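You operate a simulated robot arm through the tools that you are given. There is no shell and no other tool.

The job below is to be done with a simulated robot arm. You get a single attempt, and the scene is never put back.

JOB
Brush the black boot on the board clean, put the tree in, wind it to mark three.
Fine: the green brush does it and goes back. Set down upright: green brush. What is to be rubbed or washed off counts as gone when no trace of it is left.

It is judged by the outcome, as a careful person would: the job done as asked, and still so three seconds after it is handed in. It fails if anything else is knocked over, pushed out of place, dropped, spilled or broken.

ROBOT AND FRAMES
A 6-joint arm with a three-finger gripper, fixed in place. Base frame: the origin is on the floor under the middle of its stand, x ahead of it, y to its left, z up. Readings come in mm, degrees, newtons and seconds.
It reaches about 1213 mm from its shoulder. Its first joint turns from -166.0 to 166.0 degrees. Payload 4.89 kg.
The TCP is the grasp point between the finger pads, 30 mm short of the fingertips. In the tool frame z runs along the fingers and y along their closing line. The gripper opens to 164 mm; its body begins 125 mm behind the TCP.
Orientation is told as [roll, pitch, yaw] about the base's x, y, z axes, in that order, counted from this pose: with the fingers straight down and closing along the base's y, the tool's x points along the base's -x, its y along +y and its z along -z.

CONTROLS
- The arm moves only by the tool arm_command. Its argument "series" is a list of rows, each a list of 7 numbers: the shift along the tool's x, y, z in units of 20 mm (1.0 is 20 mm), then the turn, a rotation vector about the tool's x, y, z in units of 6 degrees (1.0 is 6 degrees), then the opening, from 0 (shut) to 1 (fully open). In form: [[tx, ty, tz, rx, ry, rz, hand], ...]. A call has 1 to 20 rows; each row shifts and turns the commanded pose from where the row before left it, along the tool's axes as they then stand. A call with a number of a shift or a turn outside -1 to 1 is refused whole. A row lasts 0.2 s, in which the tool goes at most 50 mm and 8.6 degrees; a call with a longer step from one row to the next is refused whole, and so is a gripper value outside its range. Where a pose cannot be reached the arm comes as near as it can. A force on the tool above 40 N (or 10 N above the force at the start of the call, whichever is more), or a blocked arm, ends the call early, and 0.2 s more pass. Each finger travels about 108 mm/s and halts on what it meets, pressing with about 40 N; the grip force reading is that of the motor and also rises with nothing between the fingers. The clock runs only during rows and for 0.2 s after the last one: add rows that do not move to give the fingers time. It gives the time, the measured TCP pose, the force on the tool (base axes), the opening and the grip force at its end, in the units of the frame above (readings bear some noise), with the torque about the TCP (base axes, N m) and any sound that the robot's microphone picked up.
- Cameras (640 x 400 px; columns grow to the right, rows downward): "scene" is fixed at [390.3, 496.2, 1595]; the picture's right is [-1.00, -0.06, 0.00], its down [-0.02, 0.34, -0.94] and it looks along [0.06, -0.94, -0.34] (base axes); focal length 311 px, centre (320, 200). "wrist" rides on the gripper at [76, -2, -152] in the tool frame; the picture's right is [0.02, 1.00, 0.00], its down [-0.88, 0.02, -0.47] and it looks along [-0.47, 0.01, 0.88] (tool axes); focal length 247 px, centre (320, 200).
- grab_frame(camera): a new picture of that camera. It takes no simulated time.
- slide_trunk(by): moves the trunk up (or, below 0, down) by that many mm; the arm rides with it, the base frame stays. It gives what a move gives, with no picture.
- locate(camera, pixels): for up to 12 pixels [column, row] of the newest picture of that camera ("zoom" is the newest enlarged one), the place [x, y, z] in the base frame of the surface seen there, good to about 3 mm, but the place of the scene camera against the robot may be out by one fixed shift of up to 25 mm in any direction. It takes no simulated time.
- enlarge(camera, box): a new picture of the part [left, top, right, bottom] of that camera's present view, enlarged. It takes no simulated time.
- sign_off(): hands the job in; it is judged then, once.

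Unless the task says otherwise, let go and move clear before handing in.

The tools are called after "Request:" as name(argument=value, ...) on one line, values as JSON. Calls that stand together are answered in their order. arm_command: Moves the arm, as the interface text tells. Its arguments: {"type":"object","properties":{"series":{"type":"array","items":{"type":"array","items":{"type":"number"}}}},"required":["series"]} The other tools are called the same way: slide_trunk (by) moves the trunk up or down; grab_frame (camera) takes a picture; locate (camera, pixels) gives the place of the surface under pixels of a picture; enlarge (camera, box) takes an enlarged picture of a part of a camera's view; sign_off () hands the job in.

At the start:

```text
clock: 0.0
tool_pos: [330.0, -484.6, 1333.0]
orientation: [0.0, -0.1, 0.0]
wrist_force: [-0.5, 0.2, 0.2]
moment: [-0.01, -0.01, 0.0]
gripper_width: 163.9
finger_force: 0.0
trunk travel left (down, up): [-250.0, 140.0]
```

scene: 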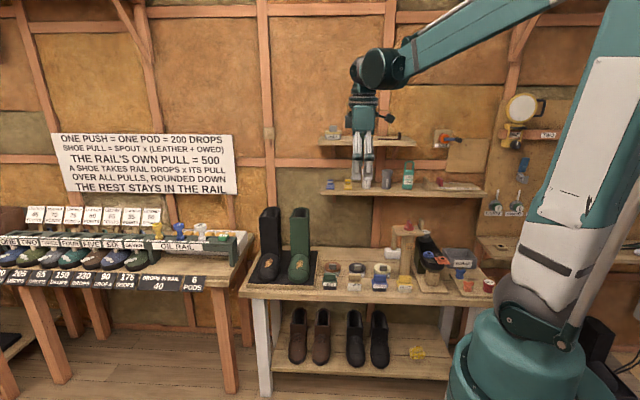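
wrist: 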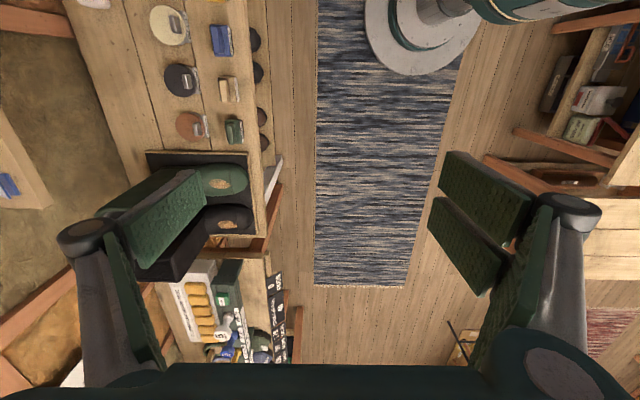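

The first pictures show two boots (black at 270,245 and green at 299,245) on a black board, with brushes and tins to their right. I'll enlarge parts of the scene to read details.

Request:
enlarge(camera="scene", box=[230, 190, 390, 310])

Request:
enlarge(camera="scene", box=[370, 200, 510, 310])

Request:
enlarge(camera="scene", box=[310, 110, 500, 210])

Request:
enlarge(camera="wrist", box=[90, 0, 290, 280])

```text
3.33 times, centred on (310, 250) of scene
```

zoom: 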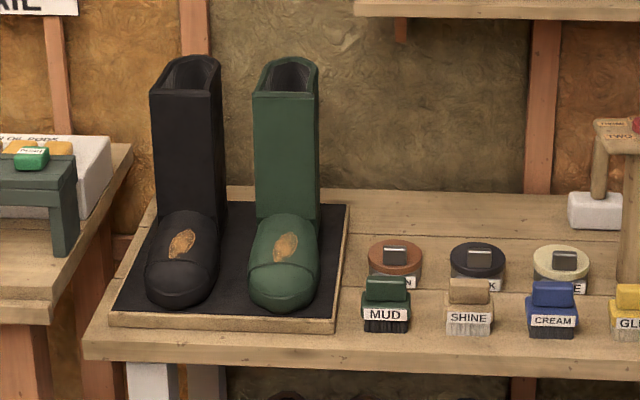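

```text
3.64 times, centred on (440, 255) of scene
```

zoom: 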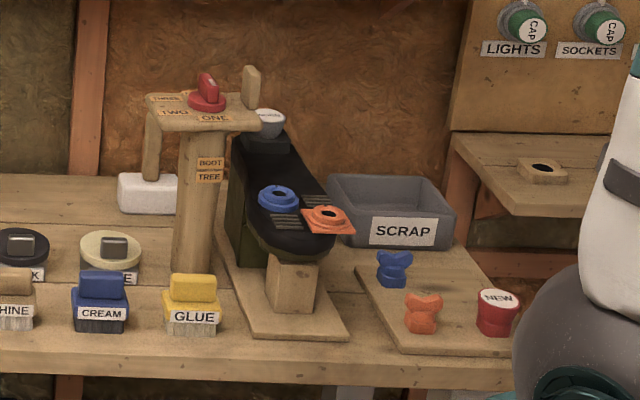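

```text
3.37 times, centred on (405, 160) of scene
```

zoom: 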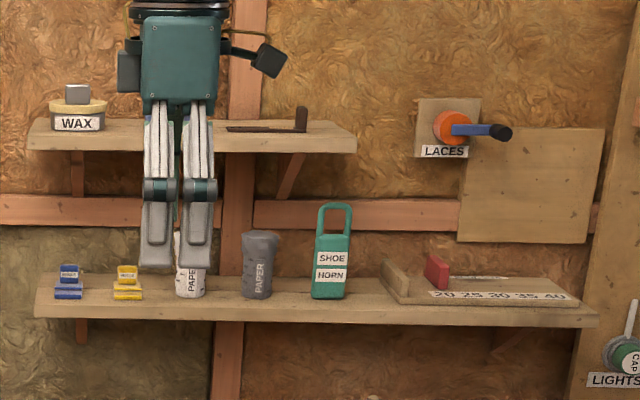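

```text
1.43 times, centred on (190, 140) of wrist
```

zoom: 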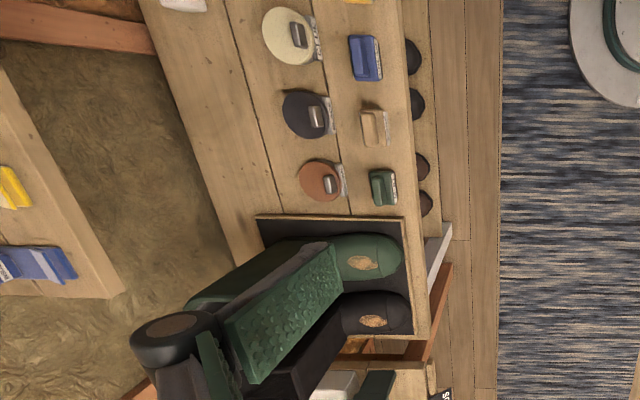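

The boot tree appears to be the wooden piece at about (405,245), with a red knob and marks "ONE / TWO / THREE" on its top. I'll zoom in closer on it and on the boots, brush and mud.

Request:
enlarge(camera="scene", box=[390, 210, 440, 285])

Request:
enlarge(camera="scene", box=[398, 215, 430, 235])

Request:
enlarge(camera="scene", box=[250, 200, 320, 290])

Request:
enlarge(camera="scene", box=[310, 255, 370, 295])

```text
5.33 times, centred on (415, 248) of scene
```

zoom: 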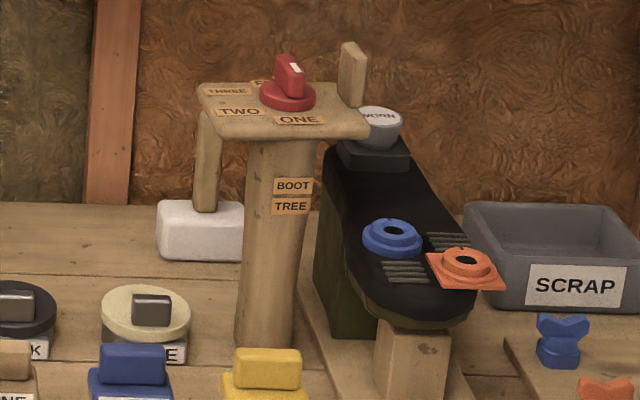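

```text
16.00 times, centred on (414, 225) of scene
```

zoom: 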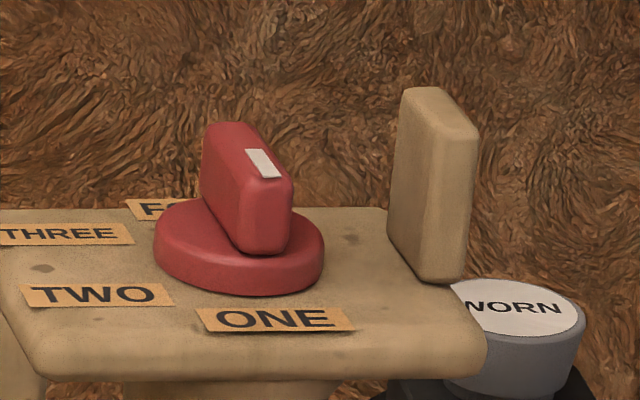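

```text
4.44 times, centred on (285, 245) of scene
```

zoom: 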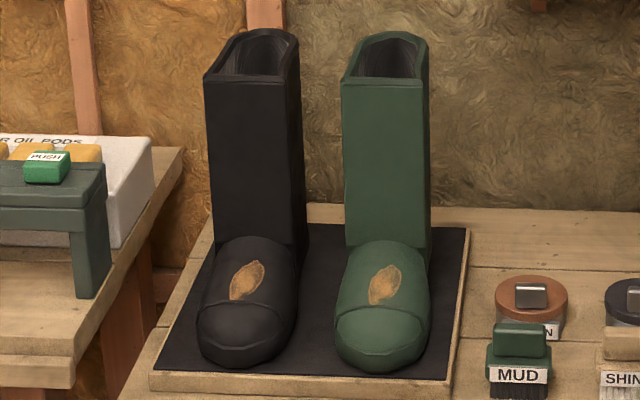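

```text
10.00 times, centred on (340, 275) of scene
```

zoom: 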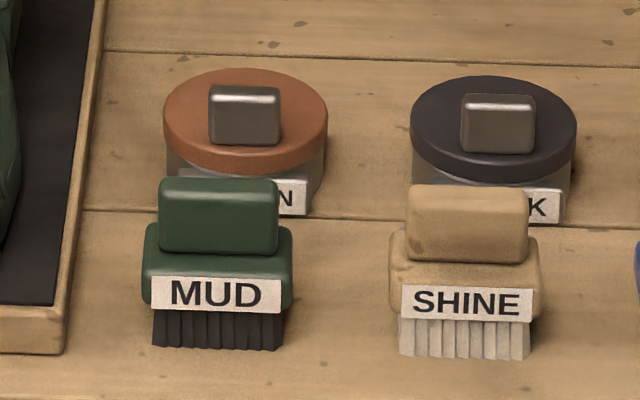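

I'll locate key points in the scene picture: boot tops, toe, brush, tree plate, knob and tab.

Request:
locate(camera="scene", pixels=[[270, 240], [262, 216], [280, 215], [270, 255], [268, 275], [340, 275], [405, 227], [420, 225], [411, 226], [405, 250], [395, 254], [398, 240]])

Request:
enlarge(camera="scene", box=[380, 235, 440, 285])

```text
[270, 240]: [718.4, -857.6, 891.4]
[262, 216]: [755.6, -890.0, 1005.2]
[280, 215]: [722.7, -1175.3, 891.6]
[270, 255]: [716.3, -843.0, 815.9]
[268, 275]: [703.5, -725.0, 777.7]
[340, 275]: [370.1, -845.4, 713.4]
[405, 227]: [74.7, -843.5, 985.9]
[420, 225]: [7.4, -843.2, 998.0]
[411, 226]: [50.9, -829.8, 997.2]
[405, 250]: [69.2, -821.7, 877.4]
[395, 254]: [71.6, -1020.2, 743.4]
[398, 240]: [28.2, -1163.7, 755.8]
```

```text
8.00 times, centred on (410, 260) of scene
```

zoom: 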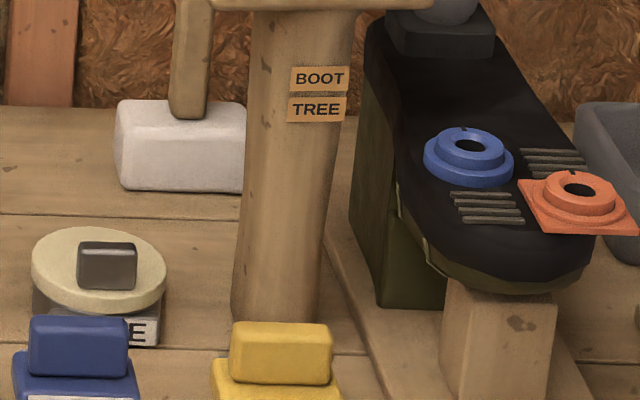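

The tree stands on the table at about (x≈60,y≈-840) with its top near z≈986; the white block behind it is a separate tool. I'll map out more of the obstacles (shelves, table edges, rims).

Request:
locate(camera="scene", pixels=[[330, 194], [470, 197], [400, 190], [330, 143], [410, 143], [300, 294], [470, 300], [345, 252], [540, 310], [600, 120], [255, 275], [312, 252]])

Request:
enlarge(camera="scene", box=[255, 200, 315, 240])

```text
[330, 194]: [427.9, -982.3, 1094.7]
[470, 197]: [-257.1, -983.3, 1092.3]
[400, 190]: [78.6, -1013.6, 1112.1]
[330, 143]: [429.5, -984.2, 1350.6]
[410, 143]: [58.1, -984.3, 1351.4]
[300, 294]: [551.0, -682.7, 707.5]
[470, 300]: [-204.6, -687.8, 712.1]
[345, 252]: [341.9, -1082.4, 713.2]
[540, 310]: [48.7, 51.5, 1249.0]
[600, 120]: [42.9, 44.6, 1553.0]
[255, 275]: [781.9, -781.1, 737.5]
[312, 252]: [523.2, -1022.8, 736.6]
```

```text
10.00 times, centred on (285, 220) of scene
```

zoom: 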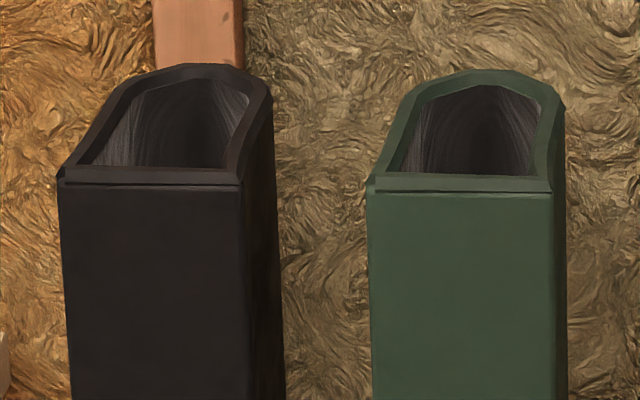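

The black boot's shaft opening is visible, flat at the front and pointed to the back. I'll locate its rim points.

Request:
locate(camera="zoom", pixels=[[70, 172], [150, 178], [235, 183], [268, 105], [240, 75], [185, 68], [130, 80], [100, 120], [160, 140], [375, 182], [545, 185], [480, 75]])

Request:
arm_command(series=[[0.5, 0, 0, 0, 0, 0, 1], [1, 0, 0, 0, 0, 0, 1], [1, 0, 0, 0, 0, 0, 1], [1, 0, 0, 0, 0, 0, 1], [1, 0, 0, 0, 0, 0, 1], [1, 0, 0, 0, 0, 0, 1], [1, 0, 0, 0, 0, 0, 1], [1, 0, 0, 0, 0, 0, 1], [1, 0, 0, 0, 0, 0, 1], [1, 0, 0, 0, 0, 0, 1], [1, 0, 0, 0, 0, 0, 1], [1, 0, 0, 0, 0, 0, 1], [0.5, 0, 0, 0, 0, 0, 1]])

```text
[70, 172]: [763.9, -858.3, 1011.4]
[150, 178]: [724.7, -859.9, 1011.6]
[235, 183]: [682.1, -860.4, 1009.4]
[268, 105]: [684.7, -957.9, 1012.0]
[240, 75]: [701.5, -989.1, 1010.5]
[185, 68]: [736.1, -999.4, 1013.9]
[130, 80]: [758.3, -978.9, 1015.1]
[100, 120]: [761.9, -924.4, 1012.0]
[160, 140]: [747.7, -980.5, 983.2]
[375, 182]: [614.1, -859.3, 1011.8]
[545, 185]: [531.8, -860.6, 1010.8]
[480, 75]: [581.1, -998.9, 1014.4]
```

```text
clock: 3.0
tool_pos: [98.6, -556.0, 1345.9]
orientation: [0.0, 0.0, 0.1]
wrist_force: [-0.3, -1.2, 0.1]
moment: [0.08, -0.05, 0.01]
gripper_width: 163.8
finger_force: 0.1
trunk travel left (down, up): [-250.0, 140.0]
stopped in row 13: the arm was blocked; the commanded pose is now the measured one
```

The arm deviated to y=-556 (inner reach limit with fingers down). Let me look from here with the wrist camera and the scene.

Request:
grab_frame(camera="wrist")

Request:
grab_frame(camera="scene")

```text
taken
```

wrist: 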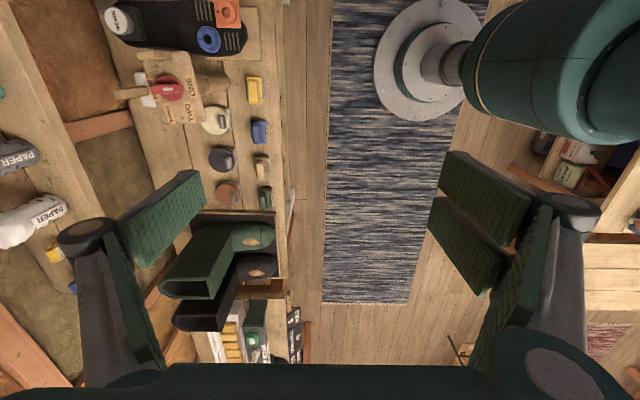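

```text
taken
```

scene: 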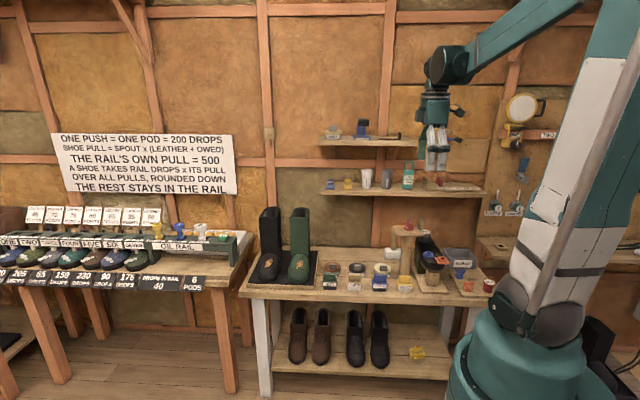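

Request:
enlarge(camera="wrist", box=[90, 40, 290, 165])

Request:
enlarge(camera="wrist", box=[150, 160, 310, 340])

```text
3.20 times, centred on (190, 102) of wrist
```

zoom: 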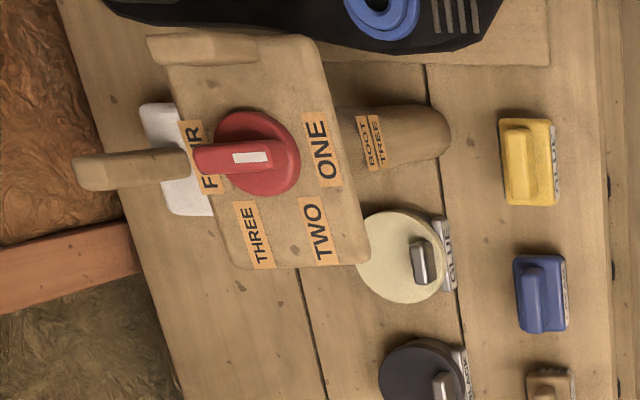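

```text
2.22 times, centred on (230, 250) of wrist
```

zoom: 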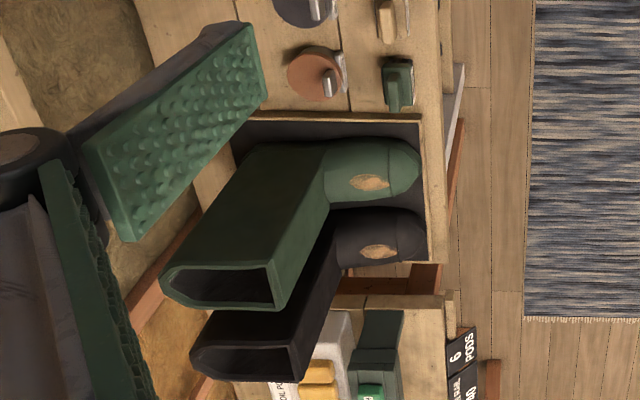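

The dial's white pointer and the marks ONE..FOUR are visible on the tree's top plate. I'll zoom and locate these points.

Request:
enlarge(camera="wrist", box=[105, 45, 225, 130])

```text
4.71 times, centred on (165, 88) of wrist
```

zoom: 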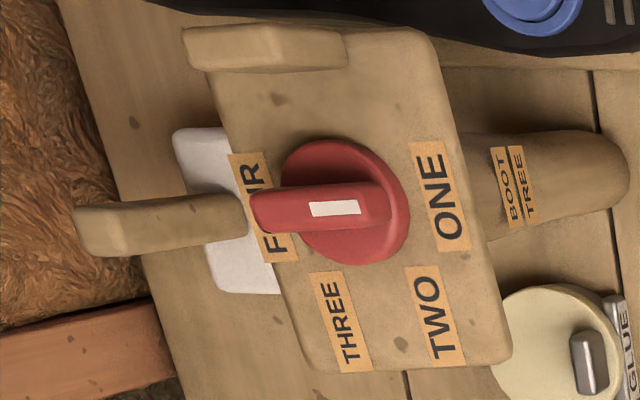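

Request:
locate(camera="zoom", pixels=[[90, 230], [170, 215], [240, 205], [205, 150], [190, 50], [330, 40], [335, 62], [420, 35], [505, 355], [290, 360], [340, 208], [370, 240]])

Request:
locate(camera="zoom", pixels=[[445, 195], [435, 315], [342, 320], [255, 170], [290, 250], [275, 195], [370, 190], [390, 190], [340, 150], [520, 180], [610, 165], [215, 90]])

```text
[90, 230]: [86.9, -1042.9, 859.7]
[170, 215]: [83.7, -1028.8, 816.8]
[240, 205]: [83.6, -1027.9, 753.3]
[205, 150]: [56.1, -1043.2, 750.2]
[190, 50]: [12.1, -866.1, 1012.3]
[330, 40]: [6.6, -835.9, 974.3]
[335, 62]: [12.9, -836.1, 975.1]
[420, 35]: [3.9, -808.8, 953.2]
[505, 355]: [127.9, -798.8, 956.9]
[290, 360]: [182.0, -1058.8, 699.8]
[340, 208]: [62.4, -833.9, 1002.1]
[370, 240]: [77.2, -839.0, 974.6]
```

```text
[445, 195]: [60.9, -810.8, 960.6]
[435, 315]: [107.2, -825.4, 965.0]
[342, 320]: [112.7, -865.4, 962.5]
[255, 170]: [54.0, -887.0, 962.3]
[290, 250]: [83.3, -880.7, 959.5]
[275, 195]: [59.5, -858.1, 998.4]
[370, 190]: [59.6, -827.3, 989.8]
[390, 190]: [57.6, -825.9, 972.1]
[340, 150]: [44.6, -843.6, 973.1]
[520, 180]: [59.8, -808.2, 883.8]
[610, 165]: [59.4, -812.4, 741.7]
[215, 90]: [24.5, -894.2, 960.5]
```

Wrist-frame readings put the plate top at z≈961, knob centre near (60,-845), ONE at (61,-811), TWO (107,-825), THREE (113,-865), FOUR (~68,-884); the tab at x≈3–15, y≈-866…-836, up to z≈1012. Now I'll move to view the boots and brush from above.

Request:
arm_command(series=[[-0.95, -0.36, 0.24, 0, 0, 0, 1], [-0.95, -0.36, 0.24, 0, 0, 0, 1], [-0.95, -0.36, 0.24, 0, 0, 0, 1], [-0.95, -0.36, 0.24, 0, 0, 0, 1], [-0.95, -0.36, 0.24, 0, 0, 0, 1], [-0.95, -0.36, 0.24, 0, 0, 0, 1], [-0.95, -0.36, 0.24, 0, 0, 0, 1], [-0.95, -0.36, 0.24, 0, 0, 0, 1], [-0.95, -0.36, 0.24, 0, 0, 0, 1], [-0.95, -0.36, 0.24, 0, 0, 0, 1], [-0.95, -0.36, 0.24, 0, 0, 0, 1], [-0.95, -0.36, 0.24, 0, 0, 0, 1], [-0.95, -0.36, 0.24, 0, 0, 0, 1], [-0.95, -0.36, 0.24, 0, 0, 0, 1], [-0.95, -0.36, 0.24, 0, 0, 0, 1], [-0.95, -0.36, 0.24, 0, 0, 0, 1], [-0.95, -0.36, 0.24, 0, 0, 0, 1], [-0.95, -0.36, 0.24, 0, 0, 0, 1], [-0.95, -0.36, 0.24, 0, 0, 0, 1], [-0.95, -0.36, 0.24, 0, 0, 0, 1]])

Request:
grab_frame(camera="wrist")

```text
clock: 7.2
tool_pos: [477.7, -696.9, 1249.0]
orientation: [0.0, 0.0, 0.0]
wrist_force: [0.1, 0.3, 1.1]
moment: [-0.09, -0.09, -0.01]
gripper_width: 164.1
finger_force: 0.1
trunk travel left (down, up): [-250.0, 140.0]
```

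```text
taken
```

wrist: 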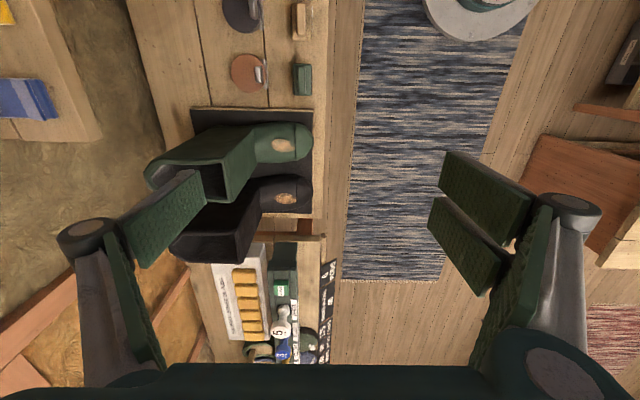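

Request:
enlarge(camera="wrist", box=[160, 90, 330, 260])

Request:
locate(camera="wrist", pixels=[[302, 78], [285, 145], [283, 200], [300, 200], [270, 200], [205, 250], [258, 190], [310, 112], [309, 205], [248, 73], [150, 165], [225, 120]])

Request:
enlarge(camera="wrist", box=[270, 50, 330, 110])

```text
2.35 times, centred on (245, 175) of wrist
```

zoom: 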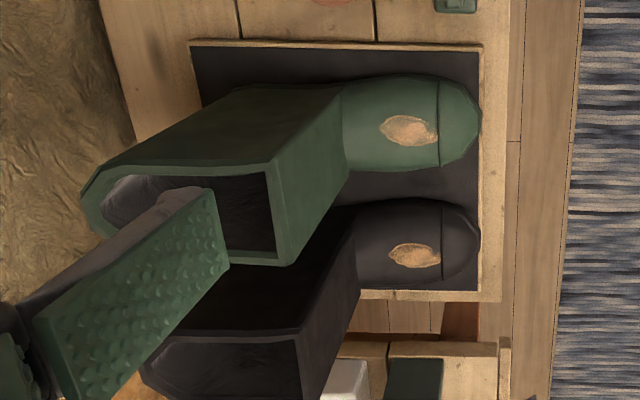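

```text
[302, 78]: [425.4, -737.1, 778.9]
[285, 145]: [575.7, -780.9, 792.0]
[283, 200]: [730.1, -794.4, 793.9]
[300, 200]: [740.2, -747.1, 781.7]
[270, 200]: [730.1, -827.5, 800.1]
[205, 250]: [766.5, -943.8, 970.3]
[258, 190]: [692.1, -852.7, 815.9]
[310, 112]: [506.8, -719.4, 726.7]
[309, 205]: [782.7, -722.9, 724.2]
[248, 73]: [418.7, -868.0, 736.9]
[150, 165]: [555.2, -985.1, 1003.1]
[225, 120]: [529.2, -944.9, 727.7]
```

```text
6.67 times, centred on (300, 80) of wrist
```

zoom: 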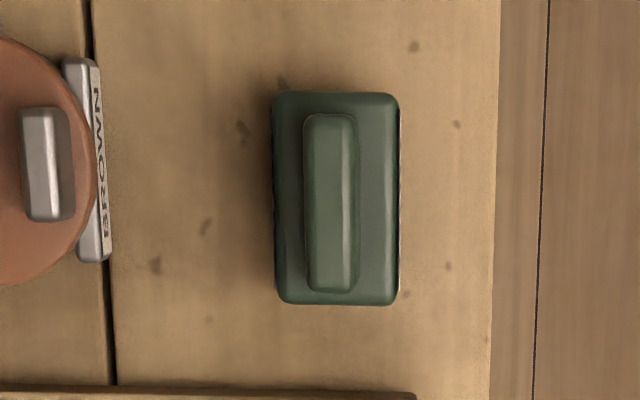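

The brush is seen from above, its ridge handle running along x, so closing along y suits it. I'll locate its edges.

Request:
locate(camera="zoom", pixels=[[330, 125], [330, 200], [330, 280], [308, 200], [355, 200], [275, 200], [396, 200], [290, 100], [290, 295], [390, 100], [390, 295], [430, 200]])

Request:
locate(camera="wrist", pixels=[[283, 200], [275, 200], [290, 198], [295, 203], [278, 208], [265, 208], [308, 196], [308, 185], [280, 185], [285, 213], [260, 215], [312, 220]])

```text
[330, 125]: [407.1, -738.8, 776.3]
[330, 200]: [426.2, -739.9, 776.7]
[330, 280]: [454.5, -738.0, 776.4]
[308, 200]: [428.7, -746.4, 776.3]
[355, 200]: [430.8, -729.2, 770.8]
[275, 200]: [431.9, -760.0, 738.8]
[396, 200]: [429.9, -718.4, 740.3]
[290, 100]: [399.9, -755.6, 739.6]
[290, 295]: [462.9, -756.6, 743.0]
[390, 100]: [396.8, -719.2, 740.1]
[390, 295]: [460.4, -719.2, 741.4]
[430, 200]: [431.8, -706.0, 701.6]
```

```text
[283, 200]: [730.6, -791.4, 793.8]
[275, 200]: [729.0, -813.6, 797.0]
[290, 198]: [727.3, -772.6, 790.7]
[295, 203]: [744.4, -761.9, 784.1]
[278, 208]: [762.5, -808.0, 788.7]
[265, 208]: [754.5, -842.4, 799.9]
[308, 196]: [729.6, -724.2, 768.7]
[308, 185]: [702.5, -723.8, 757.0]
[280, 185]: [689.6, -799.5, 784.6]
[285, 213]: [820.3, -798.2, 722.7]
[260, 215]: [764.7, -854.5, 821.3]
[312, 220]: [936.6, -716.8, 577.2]
```

Brush ridge: centre (430,-739), top z≈776.5, body top z≈740, table 701. Now the mud patch extents on the black boot.

Request:
enlarge(camera="wrist", box=[250, 170, 320, 225])

```text
7.27 times, centred on (285, 198) of wrist
```

zoom: 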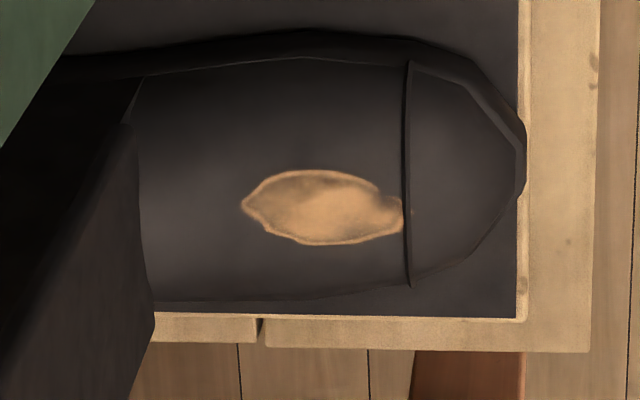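

Request:
locate(camera="zoom", pixels=[[245, 205], [320, 205], [400, 215], [320, 172], [320, 243], [150, 200], [150, 100], [155, 290], [300, 80], [300, 290], [440, 170], [510, 170]])

Request:
locate(camera="zoom", pixels=[[403, 100], [403, 260], [415, 180], [380, 210], [480, 170], [200, 200], [250, 100], [350, 100], [370, 130], [370, 250], [250, 270], [500, 290]])

```text
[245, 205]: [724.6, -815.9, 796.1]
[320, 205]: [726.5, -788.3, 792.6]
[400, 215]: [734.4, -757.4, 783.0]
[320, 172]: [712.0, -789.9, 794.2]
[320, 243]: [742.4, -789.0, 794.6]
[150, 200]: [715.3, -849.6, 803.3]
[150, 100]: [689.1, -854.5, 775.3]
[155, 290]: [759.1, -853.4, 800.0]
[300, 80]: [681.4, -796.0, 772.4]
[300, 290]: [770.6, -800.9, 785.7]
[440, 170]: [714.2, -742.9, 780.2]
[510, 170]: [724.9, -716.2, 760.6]
```

```text
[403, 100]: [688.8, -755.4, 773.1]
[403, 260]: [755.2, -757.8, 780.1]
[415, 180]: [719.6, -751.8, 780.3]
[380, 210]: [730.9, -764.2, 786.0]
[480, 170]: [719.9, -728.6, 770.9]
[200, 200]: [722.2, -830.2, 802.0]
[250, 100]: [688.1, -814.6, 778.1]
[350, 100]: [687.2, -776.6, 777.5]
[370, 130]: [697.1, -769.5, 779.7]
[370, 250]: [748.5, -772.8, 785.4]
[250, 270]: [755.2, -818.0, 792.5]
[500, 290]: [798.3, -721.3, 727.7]
```

The mud patch on the black boot spans y≈-816…-757, x≈712…742, z 796→783 (slope ≈12°), with the shaft front at y≈-855. I'll go above the green brush with a partly closed hand.

Request:
arm_command(series=[[0.12, -0.105, 0.95, 0, 0, 0, 0.8], [0.12, -0.105, 0.95, 0, 0, 0, 0.6], [0.12, -0.105, 0.95, 0, 0, 0, 0.5], [0.12, -0.105, 0.95, 0, 0, 0, 0.42], [0.12, -0.105, 0.95, 0, 0, 0, 0.42], [0.12, -0.105, 0.95, 0, 0, 0, 0.42], [0.12, -0.105, 0.95, 0, 0, 0, 0.42], [0.12, -0.105, 0.95, 0, 0, 0, 0.42], [0.12, -0.105, 0.95, 0, 0, 0, 0.42], [0.12, -0.105, 0.95, 0, 0, 0, 0.42], [0.12, -0.105, 0.95, 0, 0, 0, 0.42], [0.12, -0.105, 0.95, 0, 0, 0, 0.42], [0.12, -0.105, 0.95, 0, 0, 0, 0.42], [0.12, -0.105, 0.95, 0, 0, 0, 0.42], [0.12, -0.105, 0.95, 0, 0, 0, 0.42], [0.12, -0.105, 0.95, 0, 0, 0, 0.42], [0.12, -0.105, 0.95, 0, 0, 0, 0.42], [0.12, -0.105, 0.95, 0, 0, 0, 0.42], [0.12, -0.105, 0.95, 0, 0, 0, 0.42], [0.12, -0.105, 0.95, 0, 0, 0, 0.42]])

Request:
grab_frame(camera="wrist")

Request:
grab_frame(camera="scene")

```text
clock: 11.4
tool_pos: [428.9, -737.4, 870.0]
orientation: [0.0, -0.1, 0.1]
wrist_force: [0.0, 0.9, 1.4]
moment: [-0.02, -0.02, -0.01]
gripper_width: 69.1
finger_force: 0.1
trunk travel left (down, up): [-250.0, 140.0]
```

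```text
taken
```

wrist: 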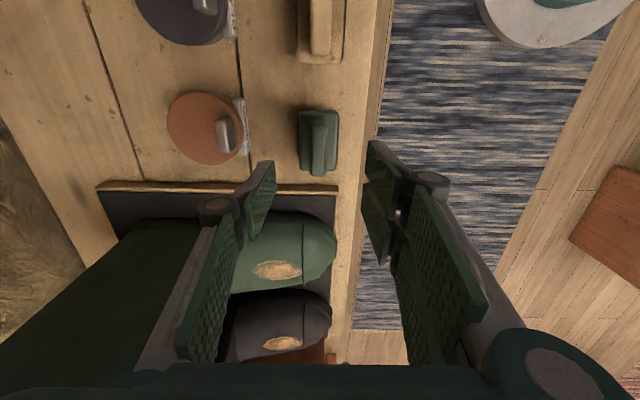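

```text
taken
```

scene: 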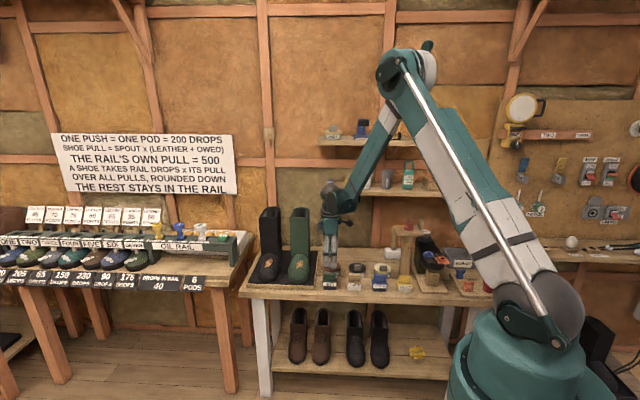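

The brush is at (318,143) in the wrist view, just ahead of the fingertips. I'll re-locate it before descending.

Request:
locate(camera="wrist", pixels=[[319, 120], [319, 143], [318, 165], [313, 145], [326, 145], [300, 140], [337, 140], [345, 140], [244, 130], [225, 135]])

```text
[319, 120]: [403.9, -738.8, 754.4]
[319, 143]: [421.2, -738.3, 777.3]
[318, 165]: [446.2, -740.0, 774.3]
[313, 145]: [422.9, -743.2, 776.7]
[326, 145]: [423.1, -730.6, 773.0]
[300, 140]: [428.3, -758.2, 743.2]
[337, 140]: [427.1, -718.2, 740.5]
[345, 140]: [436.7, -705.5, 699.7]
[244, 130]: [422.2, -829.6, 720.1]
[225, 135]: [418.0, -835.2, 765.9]
```

Brush centre confirmed at (430,-738.5). I'll descend to z≈775 and close.

Request:
arm_command(series=[[-0.03, -0.05, 0.95, 0, 0, 0, 0.42], [0, 0, 0.95, 0, 0, 0, 0.42], [0, 0, 0.95, 0, 0, 0, 0.42], [0, 0, 0.9, 0, 0, 0, 0.42], [0, 0, 0.5, 0, 0, 0, 0.42], [0, 0, 0.45, 0, 0, 0, 0.42], [0, 0, 0, 0, 0, 0, 0.42]])

Request:
grab_frame(camera="wrist")

```text
clock: 13.0
tool_pos: [432.4, -739.0, 776.0]
orientation: [0.0, 0.0, 0.0]
wrist_force: [-0.4, -1.1, -0.4]
moment: [0.04, 0.02, -0.04]
gripper_width: 68.7
finger_force: 0.0
trunk travel left (down, up): [-250.0, 140.0]
```

```text
taken
```

wrist: 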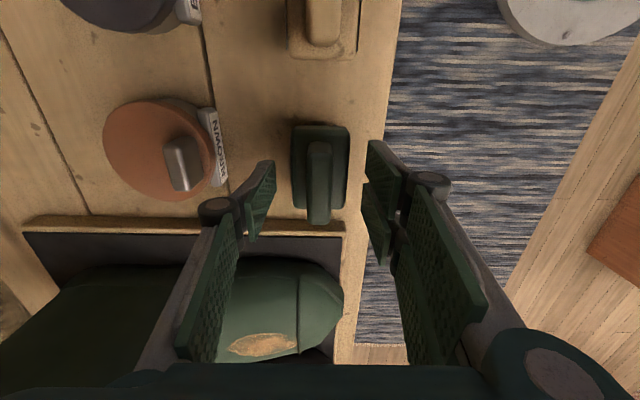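

The ridge is between the pads around (320,185). Closing now.

Request:
arm_command(series=[[0, 0, 0, 0, 0, 0, 0.2], [0, 0, 0, 0, 0, 0, 0.05], [0, 0, 0, 0, 0, 0, 0.0], [0, 0, 0, 0, 0, 0, 0.0], [0, 0, 0, 0, 0, 0, 0.0]])

Request:
grab_frame(camera="wrist")

```text
clock: 14.2
tool_pos: [431.7, -739.6, 776.0]
orientation: [0.0, -0.1, -0.1]
wrist_force: [-0.8, 0.6, -0.9]
moment: [0.02, 0.01, 0.0]
gripper_width: 17.6
finger_force: 39.9
trunk travel left (down, up): [-250.0, 140.0]
```

```text
taken
```

wrist: 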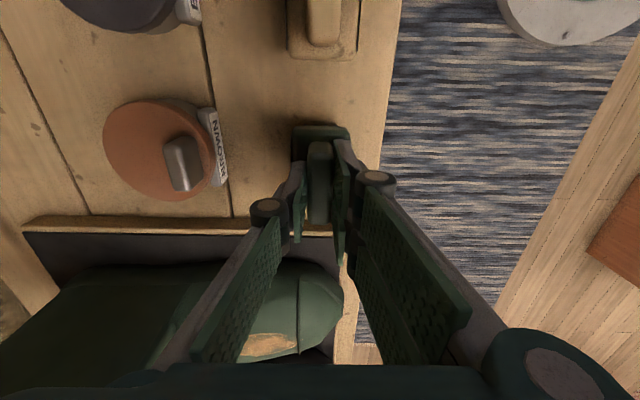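

The brush is held (width 17.6 mm, 40 N). Lifting straight up.

Request:
arm_command(series=[[0, 0, -0.3, 0, 0, 0, 0], [0, 0, -0.6, 0, 0, 0, 0], [0, 0, -1, 0, 0, 0, 0], [0, 0, -1, 0, 0, 0, 0], [0, 0, -1, 0, 0, 0, 0], [0, 0, -1, 0, 0, 0, 0], [0, 0, -1, 0, 0, 0, 0], [0, 0, -1, 0, 0, 0, 0], [0, 0, -1, 0, 0, 0, 0], [0, 0, -1, 0, 0, 0, 0], [0, 0, -1, 0, 0, 0, 0], [0, 0, -1, 0, 0, 0, 0], [0, 0, -1, 0, 0, 0, 0], [0, 0, -1, 0, 0, 0, 0], [0, 0, -1, 0, 0, 0, 0], [0, 0, -1, 0, 0, 0, 0], [0, 0, -1, 0, 0, 0, 0], [0, 0, -0.5, 0, 0, 0, 0]])

Request:
grab_frame(camera="wrist")

```text
clock: 18.0
tool_pos: [430.1, -739.2, 1103.5]
orientation: [0.1, 0.0, 0.1]
wrist_force: [-0.6, -0.5, -1.2]
moment: [0.03, 0.01, -0.01]
gripper_width: 17.4
finger_force: 40.0
trunk travel left (down, up): [-250.0, 140.0]
```

```text
taken
```

wrist: 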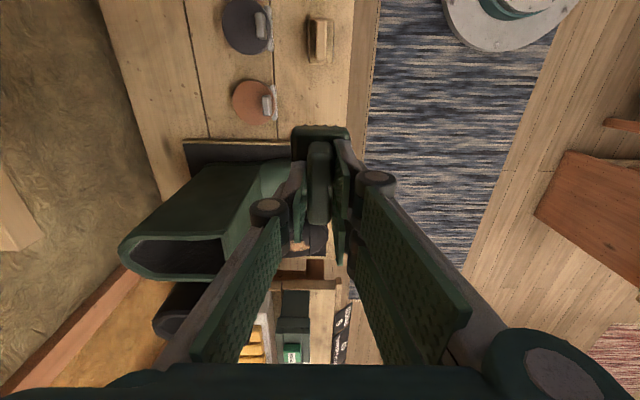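

Brush lifted clear. Now I'll yaw by -90° in place so the brush lies along the boot.

Request:
arm_command(series=[[0, 0, 0, 0, 0, 1, 0], [0, 0, 0, 0, 0, 1, 0], [0, 0, 0, 0, 0, 1, 0], [0, 0, 0, 0, 0, 1, 0], [0, 0, 0, 0, 0, 1, 0], [0, 0, 0, 0, 0, 1, 0], [0, 0, 0, 0, 0, 1, 0], [0, 0, 0, 0, 0, 1, 0], [0, 0, 0, 0, 0, 1, 0], [0, 0, 0, 0, 0, 1, 0], [0, 0, 0, 0, 0, 1, 0], [0, 0, 0, 0, 0, 1, 0], [0, 0, 0, 0, 0, 1, 0], [0, 0, 0, 0, 0, 1, 0], [0, 0, 0, 0, 0, 1, 0]])

```text
clock: 21.2
tool_pos: [432.0, -739.1, 1103.5]
orientation: [0.0, 0.0, -90.1]
wrist_force: [0.1, 0.4, -0.3]
moment: [0.0, 0.0, -0.01]
gripper_width: 17.3
finger_force: 39.9
trunk travel left (down, up): [-250.0, 140.0]
```

Yaw is -90°. Moving over the black boot's toe.

Request:
arm_command(series=[[-0.1, 0.98, 0, 0, 0, 0, 0], [-0.1, 0.98, 0, 0, 0, 0, 0], [-0.1, 0.98, 0, 0, 0, 0, 0], [-0.1, 0.98, 0, 0, 0, 0, 0], [-0.1, 0.98, 0, 0, 0, 0, 0], [-0.1, 0.98, 0, 0, 0, 0, 0], [-0.1, 0.98, 0, 0, 0, 0, 0], [-0.1, 0.98, 0, 0, 0, 0, 0], [-0.1, 0.98, 0, 0, 0, 0, 0], [-0.1, 0.98, 0, 0, 0, 0, 0], [-0.1, 0.98, 0, 0, 0, 0, 0], [-0.1, 0.98, 0, 0, 0, 0, 0], [-0.1, 0.98, 0, 0, 0, 0, 0], [-0.1, 0.98, 0, 0, 0, 0, 0], [-0.1, 0.98, 0, 0, 0, 0, 0]])

Request:
grab_frame(camera="wrist")

Request:
grab_frame(camera="scene")

```text
clock: 24.4
tool_pos: [724.1, -769.7, 1103.3]
orientation: [0.0, 0.0, -90.0]
wrist_force: [-0.4, 0.4, -1.6]
moment: [0.03, -0.03, -0.02]
gripper_width: 17.4
finger_force: 40.0
trunk travel left (down, up): [-250.0, 140.0]
```

```text
taken
```

wrist: 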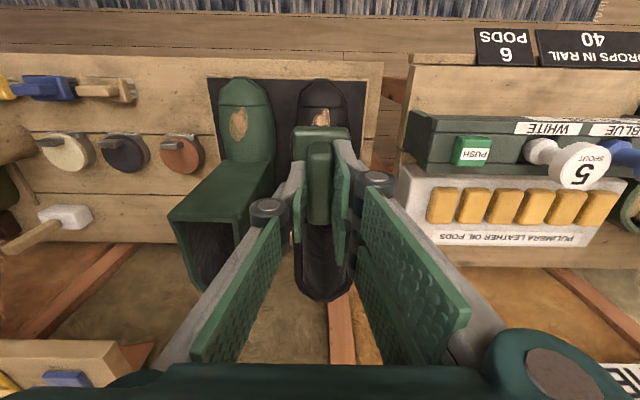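

```text
taken
```

scene: 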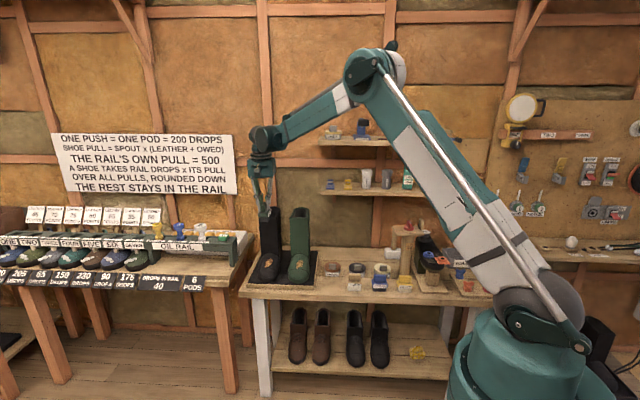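

The brush is above the toe and the patch is in view at (320,118). I'll tilt 12° to match the slope (gripper leaning away from the shaft) and descend to about 20 mm above the leather.

Request:
arm_command(series=[[0, 0, 0, 0, -1, 0, 0], [0, 0, 0, 0, -1, 0, 0], [0.189, 0.012, 0.888, 0, 0, 0, 0], [0.189, 0.012, 0.888, 0, 0, 0, 0], [0.189, 0.012, 0.888, 0, 0, 0, 0], [0.189, 0.012, 0.888, 0, 0, 0, 0], [0.189, 0.012, 0.888, 0, 0, 0, 0], [0.189, 0.012, 0.888, 0, 0, 0, 0], [0.189, 0.012, 0.888, 0, 0, 0, 0], [0.189, 0.012, 0.888, 0, 0, 0, 0], [0.189, 0.012, 0.888, 0, 0, 0, 0], [0.189, 0.012, 0.888, 0, 0, 0, 0], [0.189, 0.012, 0.888, 0, 0, 0, 0], [0.189, 0.012, 0.888, 0, 0, 0, 0]])

Request:
grab_frame(camera="wrist")

Request:
enlarge(camera="scene", box=[230, 180, 330, 290])

```text
clock: 27.4
tool_pos: [727.1, -768.8, 883.8]
orientation: [0.1, -12.0, -90.1]
wrist_force: [0.4, 0.5, -0.3]
moment: [-0.01, -0.01, -0.01]
gripper_width: 17.4
finger_force: 40.2
trunk travel left (down, up): [-250.0, 140.0]
```

```text
taken
```

wrist: 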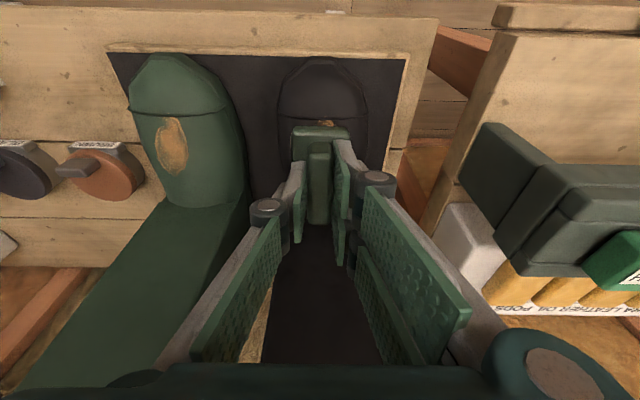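

```text
3.64 times, centred on (280, 235) of scene
```

zoom: 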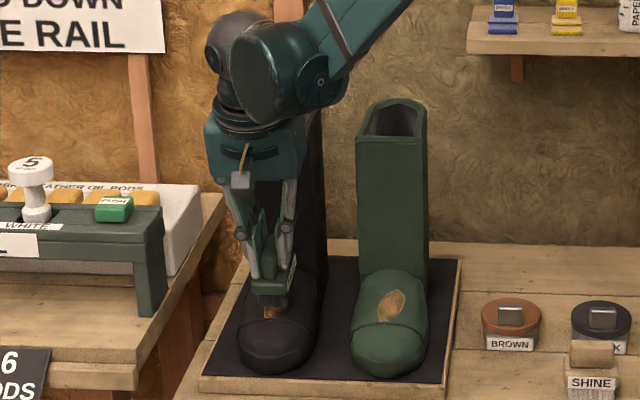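

The brush hovers over the patch; now slow approach along the tool axis.

Request:
arm_command(series=[[0, 0, 0.25, 0, 0, 0, 0], [0, 0, 0.25, 0, 0, 0, 0], [0, 0, 0.2, 0, 0, 0, 0], [0, 0, 0.1, 0, 0, 0, 0]])

```text
clock: 28.4
tool_pos: [727.8, -772.0, 869.6]
orientation: [0.0, -11.9, -90.0]
wrist_force: [0.1, -0.7, -1.3]
moment: [-0.01, -0.01, 0.01]
gripper_width: 17.5
finger_force: 40.7
trunk travel left (down, up): [-250.0, 140.0]
```

No contact force yet at z=869.6; continuing in 1–2 mm steps.

Request:
arm_command(series=[[0, 0, 0.1, 0, 0, 0, 0], [0, 0, 0.05, 0, 0, 0, 0], [0, 0, 0.05, 0, 0, 0, 0]])

```text
clock: 29.2
tool_pos: [727.2, -773.3, 865.8]
orientation: [-0.1, -12.0, -90.1]
wrist_force: [0.7, 1.2, 2.6]
moment: [-0.13, 0.0, 0.02]
gripper_width: 17.5
finger_force: 39.9
trunk travel left (down, up): [-250.0, 140.0]
```

Contact starting (2.6 N up). One more millimetre, then strokes along the boot.

Request:
arm_command(series=[[0, 0, 0.05, 0, 0, 0, 0], [0, 0, 0.05, 0, 0, 0, 0], [0, 0, 0, 0, 0, 0, 0]])

```text
clock: 30.0
tool_pos: [726.2, -773.1, 864.1]
orientation: [0.0, -12.1, -89.9]
wrist_force: [4.2, 2.6, 23.3]
moment: [-1.06, -0.05, 0.18]
gripper_width: 17.5
finger_force: 40.1
trunk travel left (down, up): [-250.0, 140.0]
```

23 N is a bit firm; I'll back off 1 mm and do short strokes along the boot.

Request:
arm_command(series=[[0, 0, -0.05, 0, 0, 0, 0], [0.25, 0, 0, 0, 0, 0, 0], [0.25, 0, 0, 0, 0, 0, 0], [-0.25, 0, 0, 0, 0, 0, 0], [-0.25, 0, 0, 0, 0, 0, 0], [-0.25, 0, 0, 0, 0, 0, 0], [-0.25, 0, 0, 0, 0, 0, 0], [0.25, 0, 0, 0, 0, 0, 0], [0.25, 0, 0, 0, 0, 0, 0]])

Request:
enlarge(camera="scene", box=[250, 230, 310, 290])

```text
clock: 32.0
tool_pos: [726.0, -774.8, 864.4]
orientation: [0.1, -12.1, -90.0]
wrist_force: [-0.7, -5.2, 10.5]
moment: [-0.88, 0.11, 0.01]
gripper_width: 17.4
finger_force: 39.8
trunk travel left (down, up): [-250.0, 140.0]
```

```text
6.67 times, centred on (280, 260) of scene
```

zoom: 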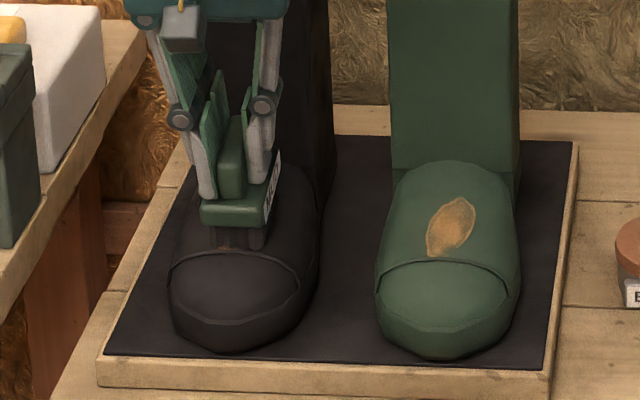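

Contact ~10 N, the boot hasn't moved. I'll continue with longer strokes plus small sideways ones.

Request:
arm_command(series=[[0.3, 0, 0, 0, 0, 0, 0], [0.3, 0, 0.02, 0, 0, 0, 0], [0.3, 0, 0.04, 0, 0, 0, 0], [0, 0.25, 0, 0, 0, 0, 0], [-0.3, 0, -0.04, 0, 0, 0, 0], [-0.3, 0, -0.02, 0, 0, 0, 0], [-0.3, 0, 0, 0, 0, 0, 0], [-0.3, 0, 0, 0, 0, 0, 0], [-0.3, 0, 0, 0, 0, 0, 0], [0, -0.25, 0, 0, 0, 0, 0], [0, -0.25, 0, 0, 0, 0, 0], [0.3, 0, 0, 0, 0, 0, 0], [0.3, 0, 0, 0, 0, 0, 0], [0.3, 0, 0, 0, 0, 0, 0], [0.3, 0, 0.02, 0, 0, 0, 0], [0.3, 0, 0.04, 0, 0, 0, 0], [0, 0.25, 0, 0, 0, 0, 0], [-0.3, 0, -0.04, 0, 0, 0, 0], [-0.3, 0, -0.02, 0, 0, 0, 0], [-0.3, 0, 0, 0, 0, 0, 0]])

Request:
enlarge(camera="scene", box=[250, 230, 310, 290])

```text
clock: 36.2
tool_pos: [726.6, -773.6, 863.3]
orientation: [0.1, -12.0, -90.0]
wrist_force: [-0.3, 0.0, -0.6]
moment: [0.05, 0.03, 0.0]
gripper_width: 17.4
finger_force: 40.8
trunk travel left (down, up): [-250.0, 140.0]
```

```text
6.67 times, centred on (280, 260) of scene
```

zoom: 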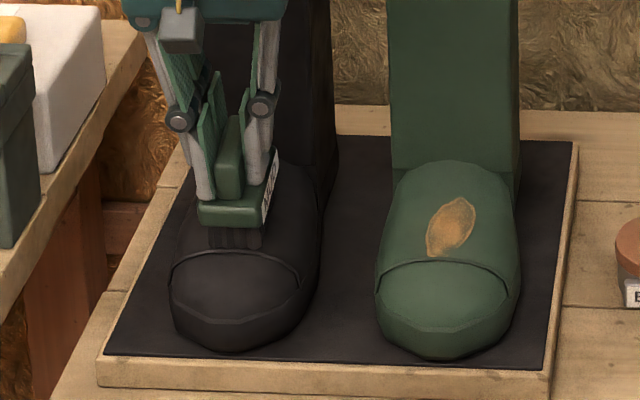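

Force dropped to zero (the brush may have slid up a touch in the fingers). I'll lift 120 mm and check the patch.

Request:
arm_command(series=[[0, 0, -0.3, 0, 0, 0, 0], [0, 0, -0.7, 0, 0, 0, 0], [0.3, 0, -1, 0, 0, 0, 0], [0.5, 0, -1, 0, 0, 0, 0], [0.7, 0, -1, 0, 0, 0, 0], [0.7, 0, -1, 0, 0, 0, 0], [0.7, 0, -1, 0, 0, 0, 0], [0.7, 0, -1, 0, 0, 0, 0]])

Request:
grab_frame(camera="wrist")

Request:
enlarge(camera="scene", box=[240, 200, 320, 290])

```text
clock: 38.0
tool_pos: [726.8, -673.9, 986.1]
orientation: [0.0, -11.9, -90.1]
wrist_force: [0.1, 0.1, -2.1]
moment: [0.11, 0.04, 0.0]
gripper_width: 17.3
finger_force: 40.2
trunk travel left (down, up): [-250.0, 140.0]
```

```text
taken
```

wrist: 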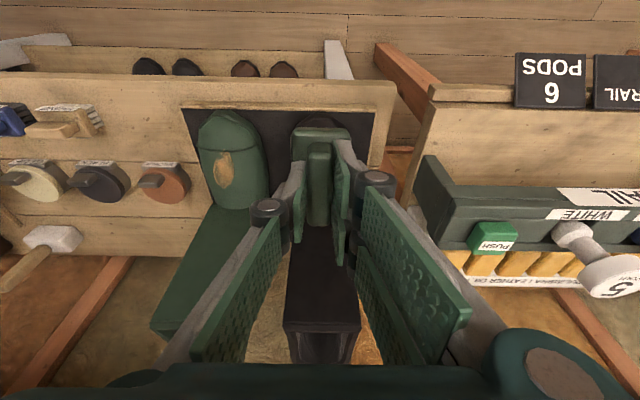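

```text
4.44 times, centred on (280, 245) of scene
```

zoom: 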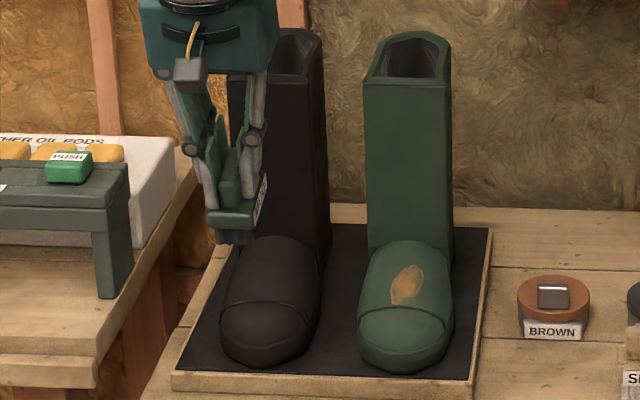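

The patch area at scene (271,258) looks clean; a closer zoom to confirm no trace.

Request:
enlarge(camera="scene", box=[262, 245, 297, 285])

Request:
enlarge(camera="scene", box=[255, 200, 300, 230])

Request:
enlarge(camera="wrist", box=[260, 100, 390, 260])

```text
10.00 times, centred on (280, 265) of scene
```

zoom: 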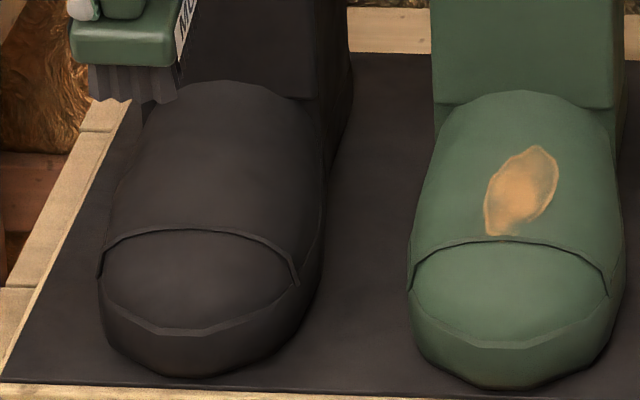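

```text
13.33 times, centred on (278, 215) of scene
```

zoom: 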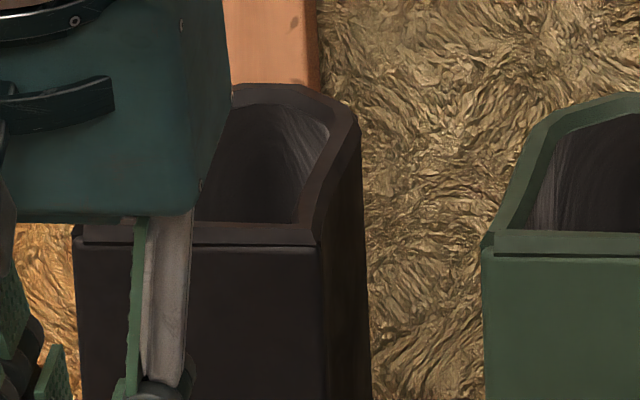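

```text
2.50 times, centred on (325, 180) of wrist
```

zoom: 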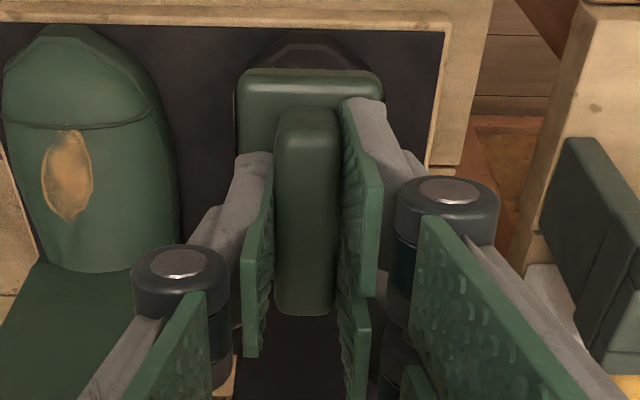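

The toe patch is gone with no trace on the black toe. I'll check the hidden +x side of the boot as well by moving sideways with the wrist camera.

Request:
arm_command(series=[[-0.2, 0, -0.95, 0, 0, 0, 0], [-0.2, 0, -0.95, 0, 0, 0, 0], [-0.2, 0, -0.95, 0, 0, 0, 0], [0, 1, 0, 0, 0, 0, 0], [0, 1, 0, 0, 0, 0, 0], [0, 1, 0, 0, 0, 0, 0], [0, 1, 0, 0, 0, 0, 0], [0, 1, 0, 0, 0, 0, 0], [0, 1, 0, 0, 0, 0, 0], [0, 1, 0, 0, 0, 0, 0], [0, 1, 0, 0, 0, 0, 0], [0, 1, 0, 0, 0, 0, 0], [0, 1, 0, 0, 0, 0, 0]])

Request:
grab_frame(camera="wrist")

```text
clock: 40.8
tool_pos: [927.8, -673.8, 1045.3]
orientation: [0.0, -12.0, -90.0]
wrist_force: [-0.4, -0.5, -0.3]
moment: [0.02, -0.08, -0.02]
gripper_width: 17.3
finger_force: 39.7
trunk travel left (down, up): [-250.0, 140.0]
```

```text
taken
```

wrist: 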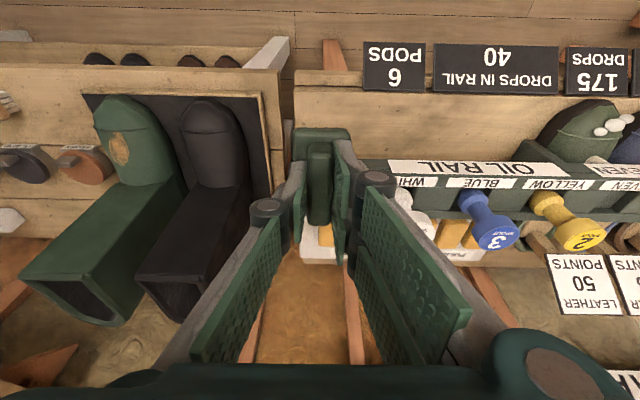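

Request:
enlarge(camera="wrist", box=[80, 85, 290, 330])

Request:
locate(camera="wrist", pixels=[[183, 316], [142, 280], [165, 282], [190, 287], [205, 280], [215, 115], [212, 150], [235, 140], [140, 262], [185, 190], [205, 192], [240, 195]])

```text
1.63 times, centred on (185, 208) of wrist
```

zoom: 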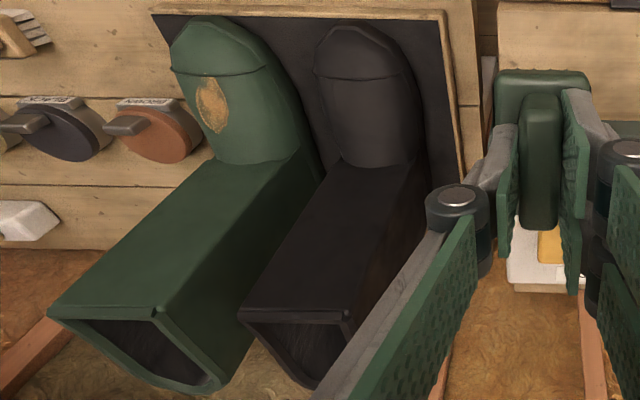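

```text
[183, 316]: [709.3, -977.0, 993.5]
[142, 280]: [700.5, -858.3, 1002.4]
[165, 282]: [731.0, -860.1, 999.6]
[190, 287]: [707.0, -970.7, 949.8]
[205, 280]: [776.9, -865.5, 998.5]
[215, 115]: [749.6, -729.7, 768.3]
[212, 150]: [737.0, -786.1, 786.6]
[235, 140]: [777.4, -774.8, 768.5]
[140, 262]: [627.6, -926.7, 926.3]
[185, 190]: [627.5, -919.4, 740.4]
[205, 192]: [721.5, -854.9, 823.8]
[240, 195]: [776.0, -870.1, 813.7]
```

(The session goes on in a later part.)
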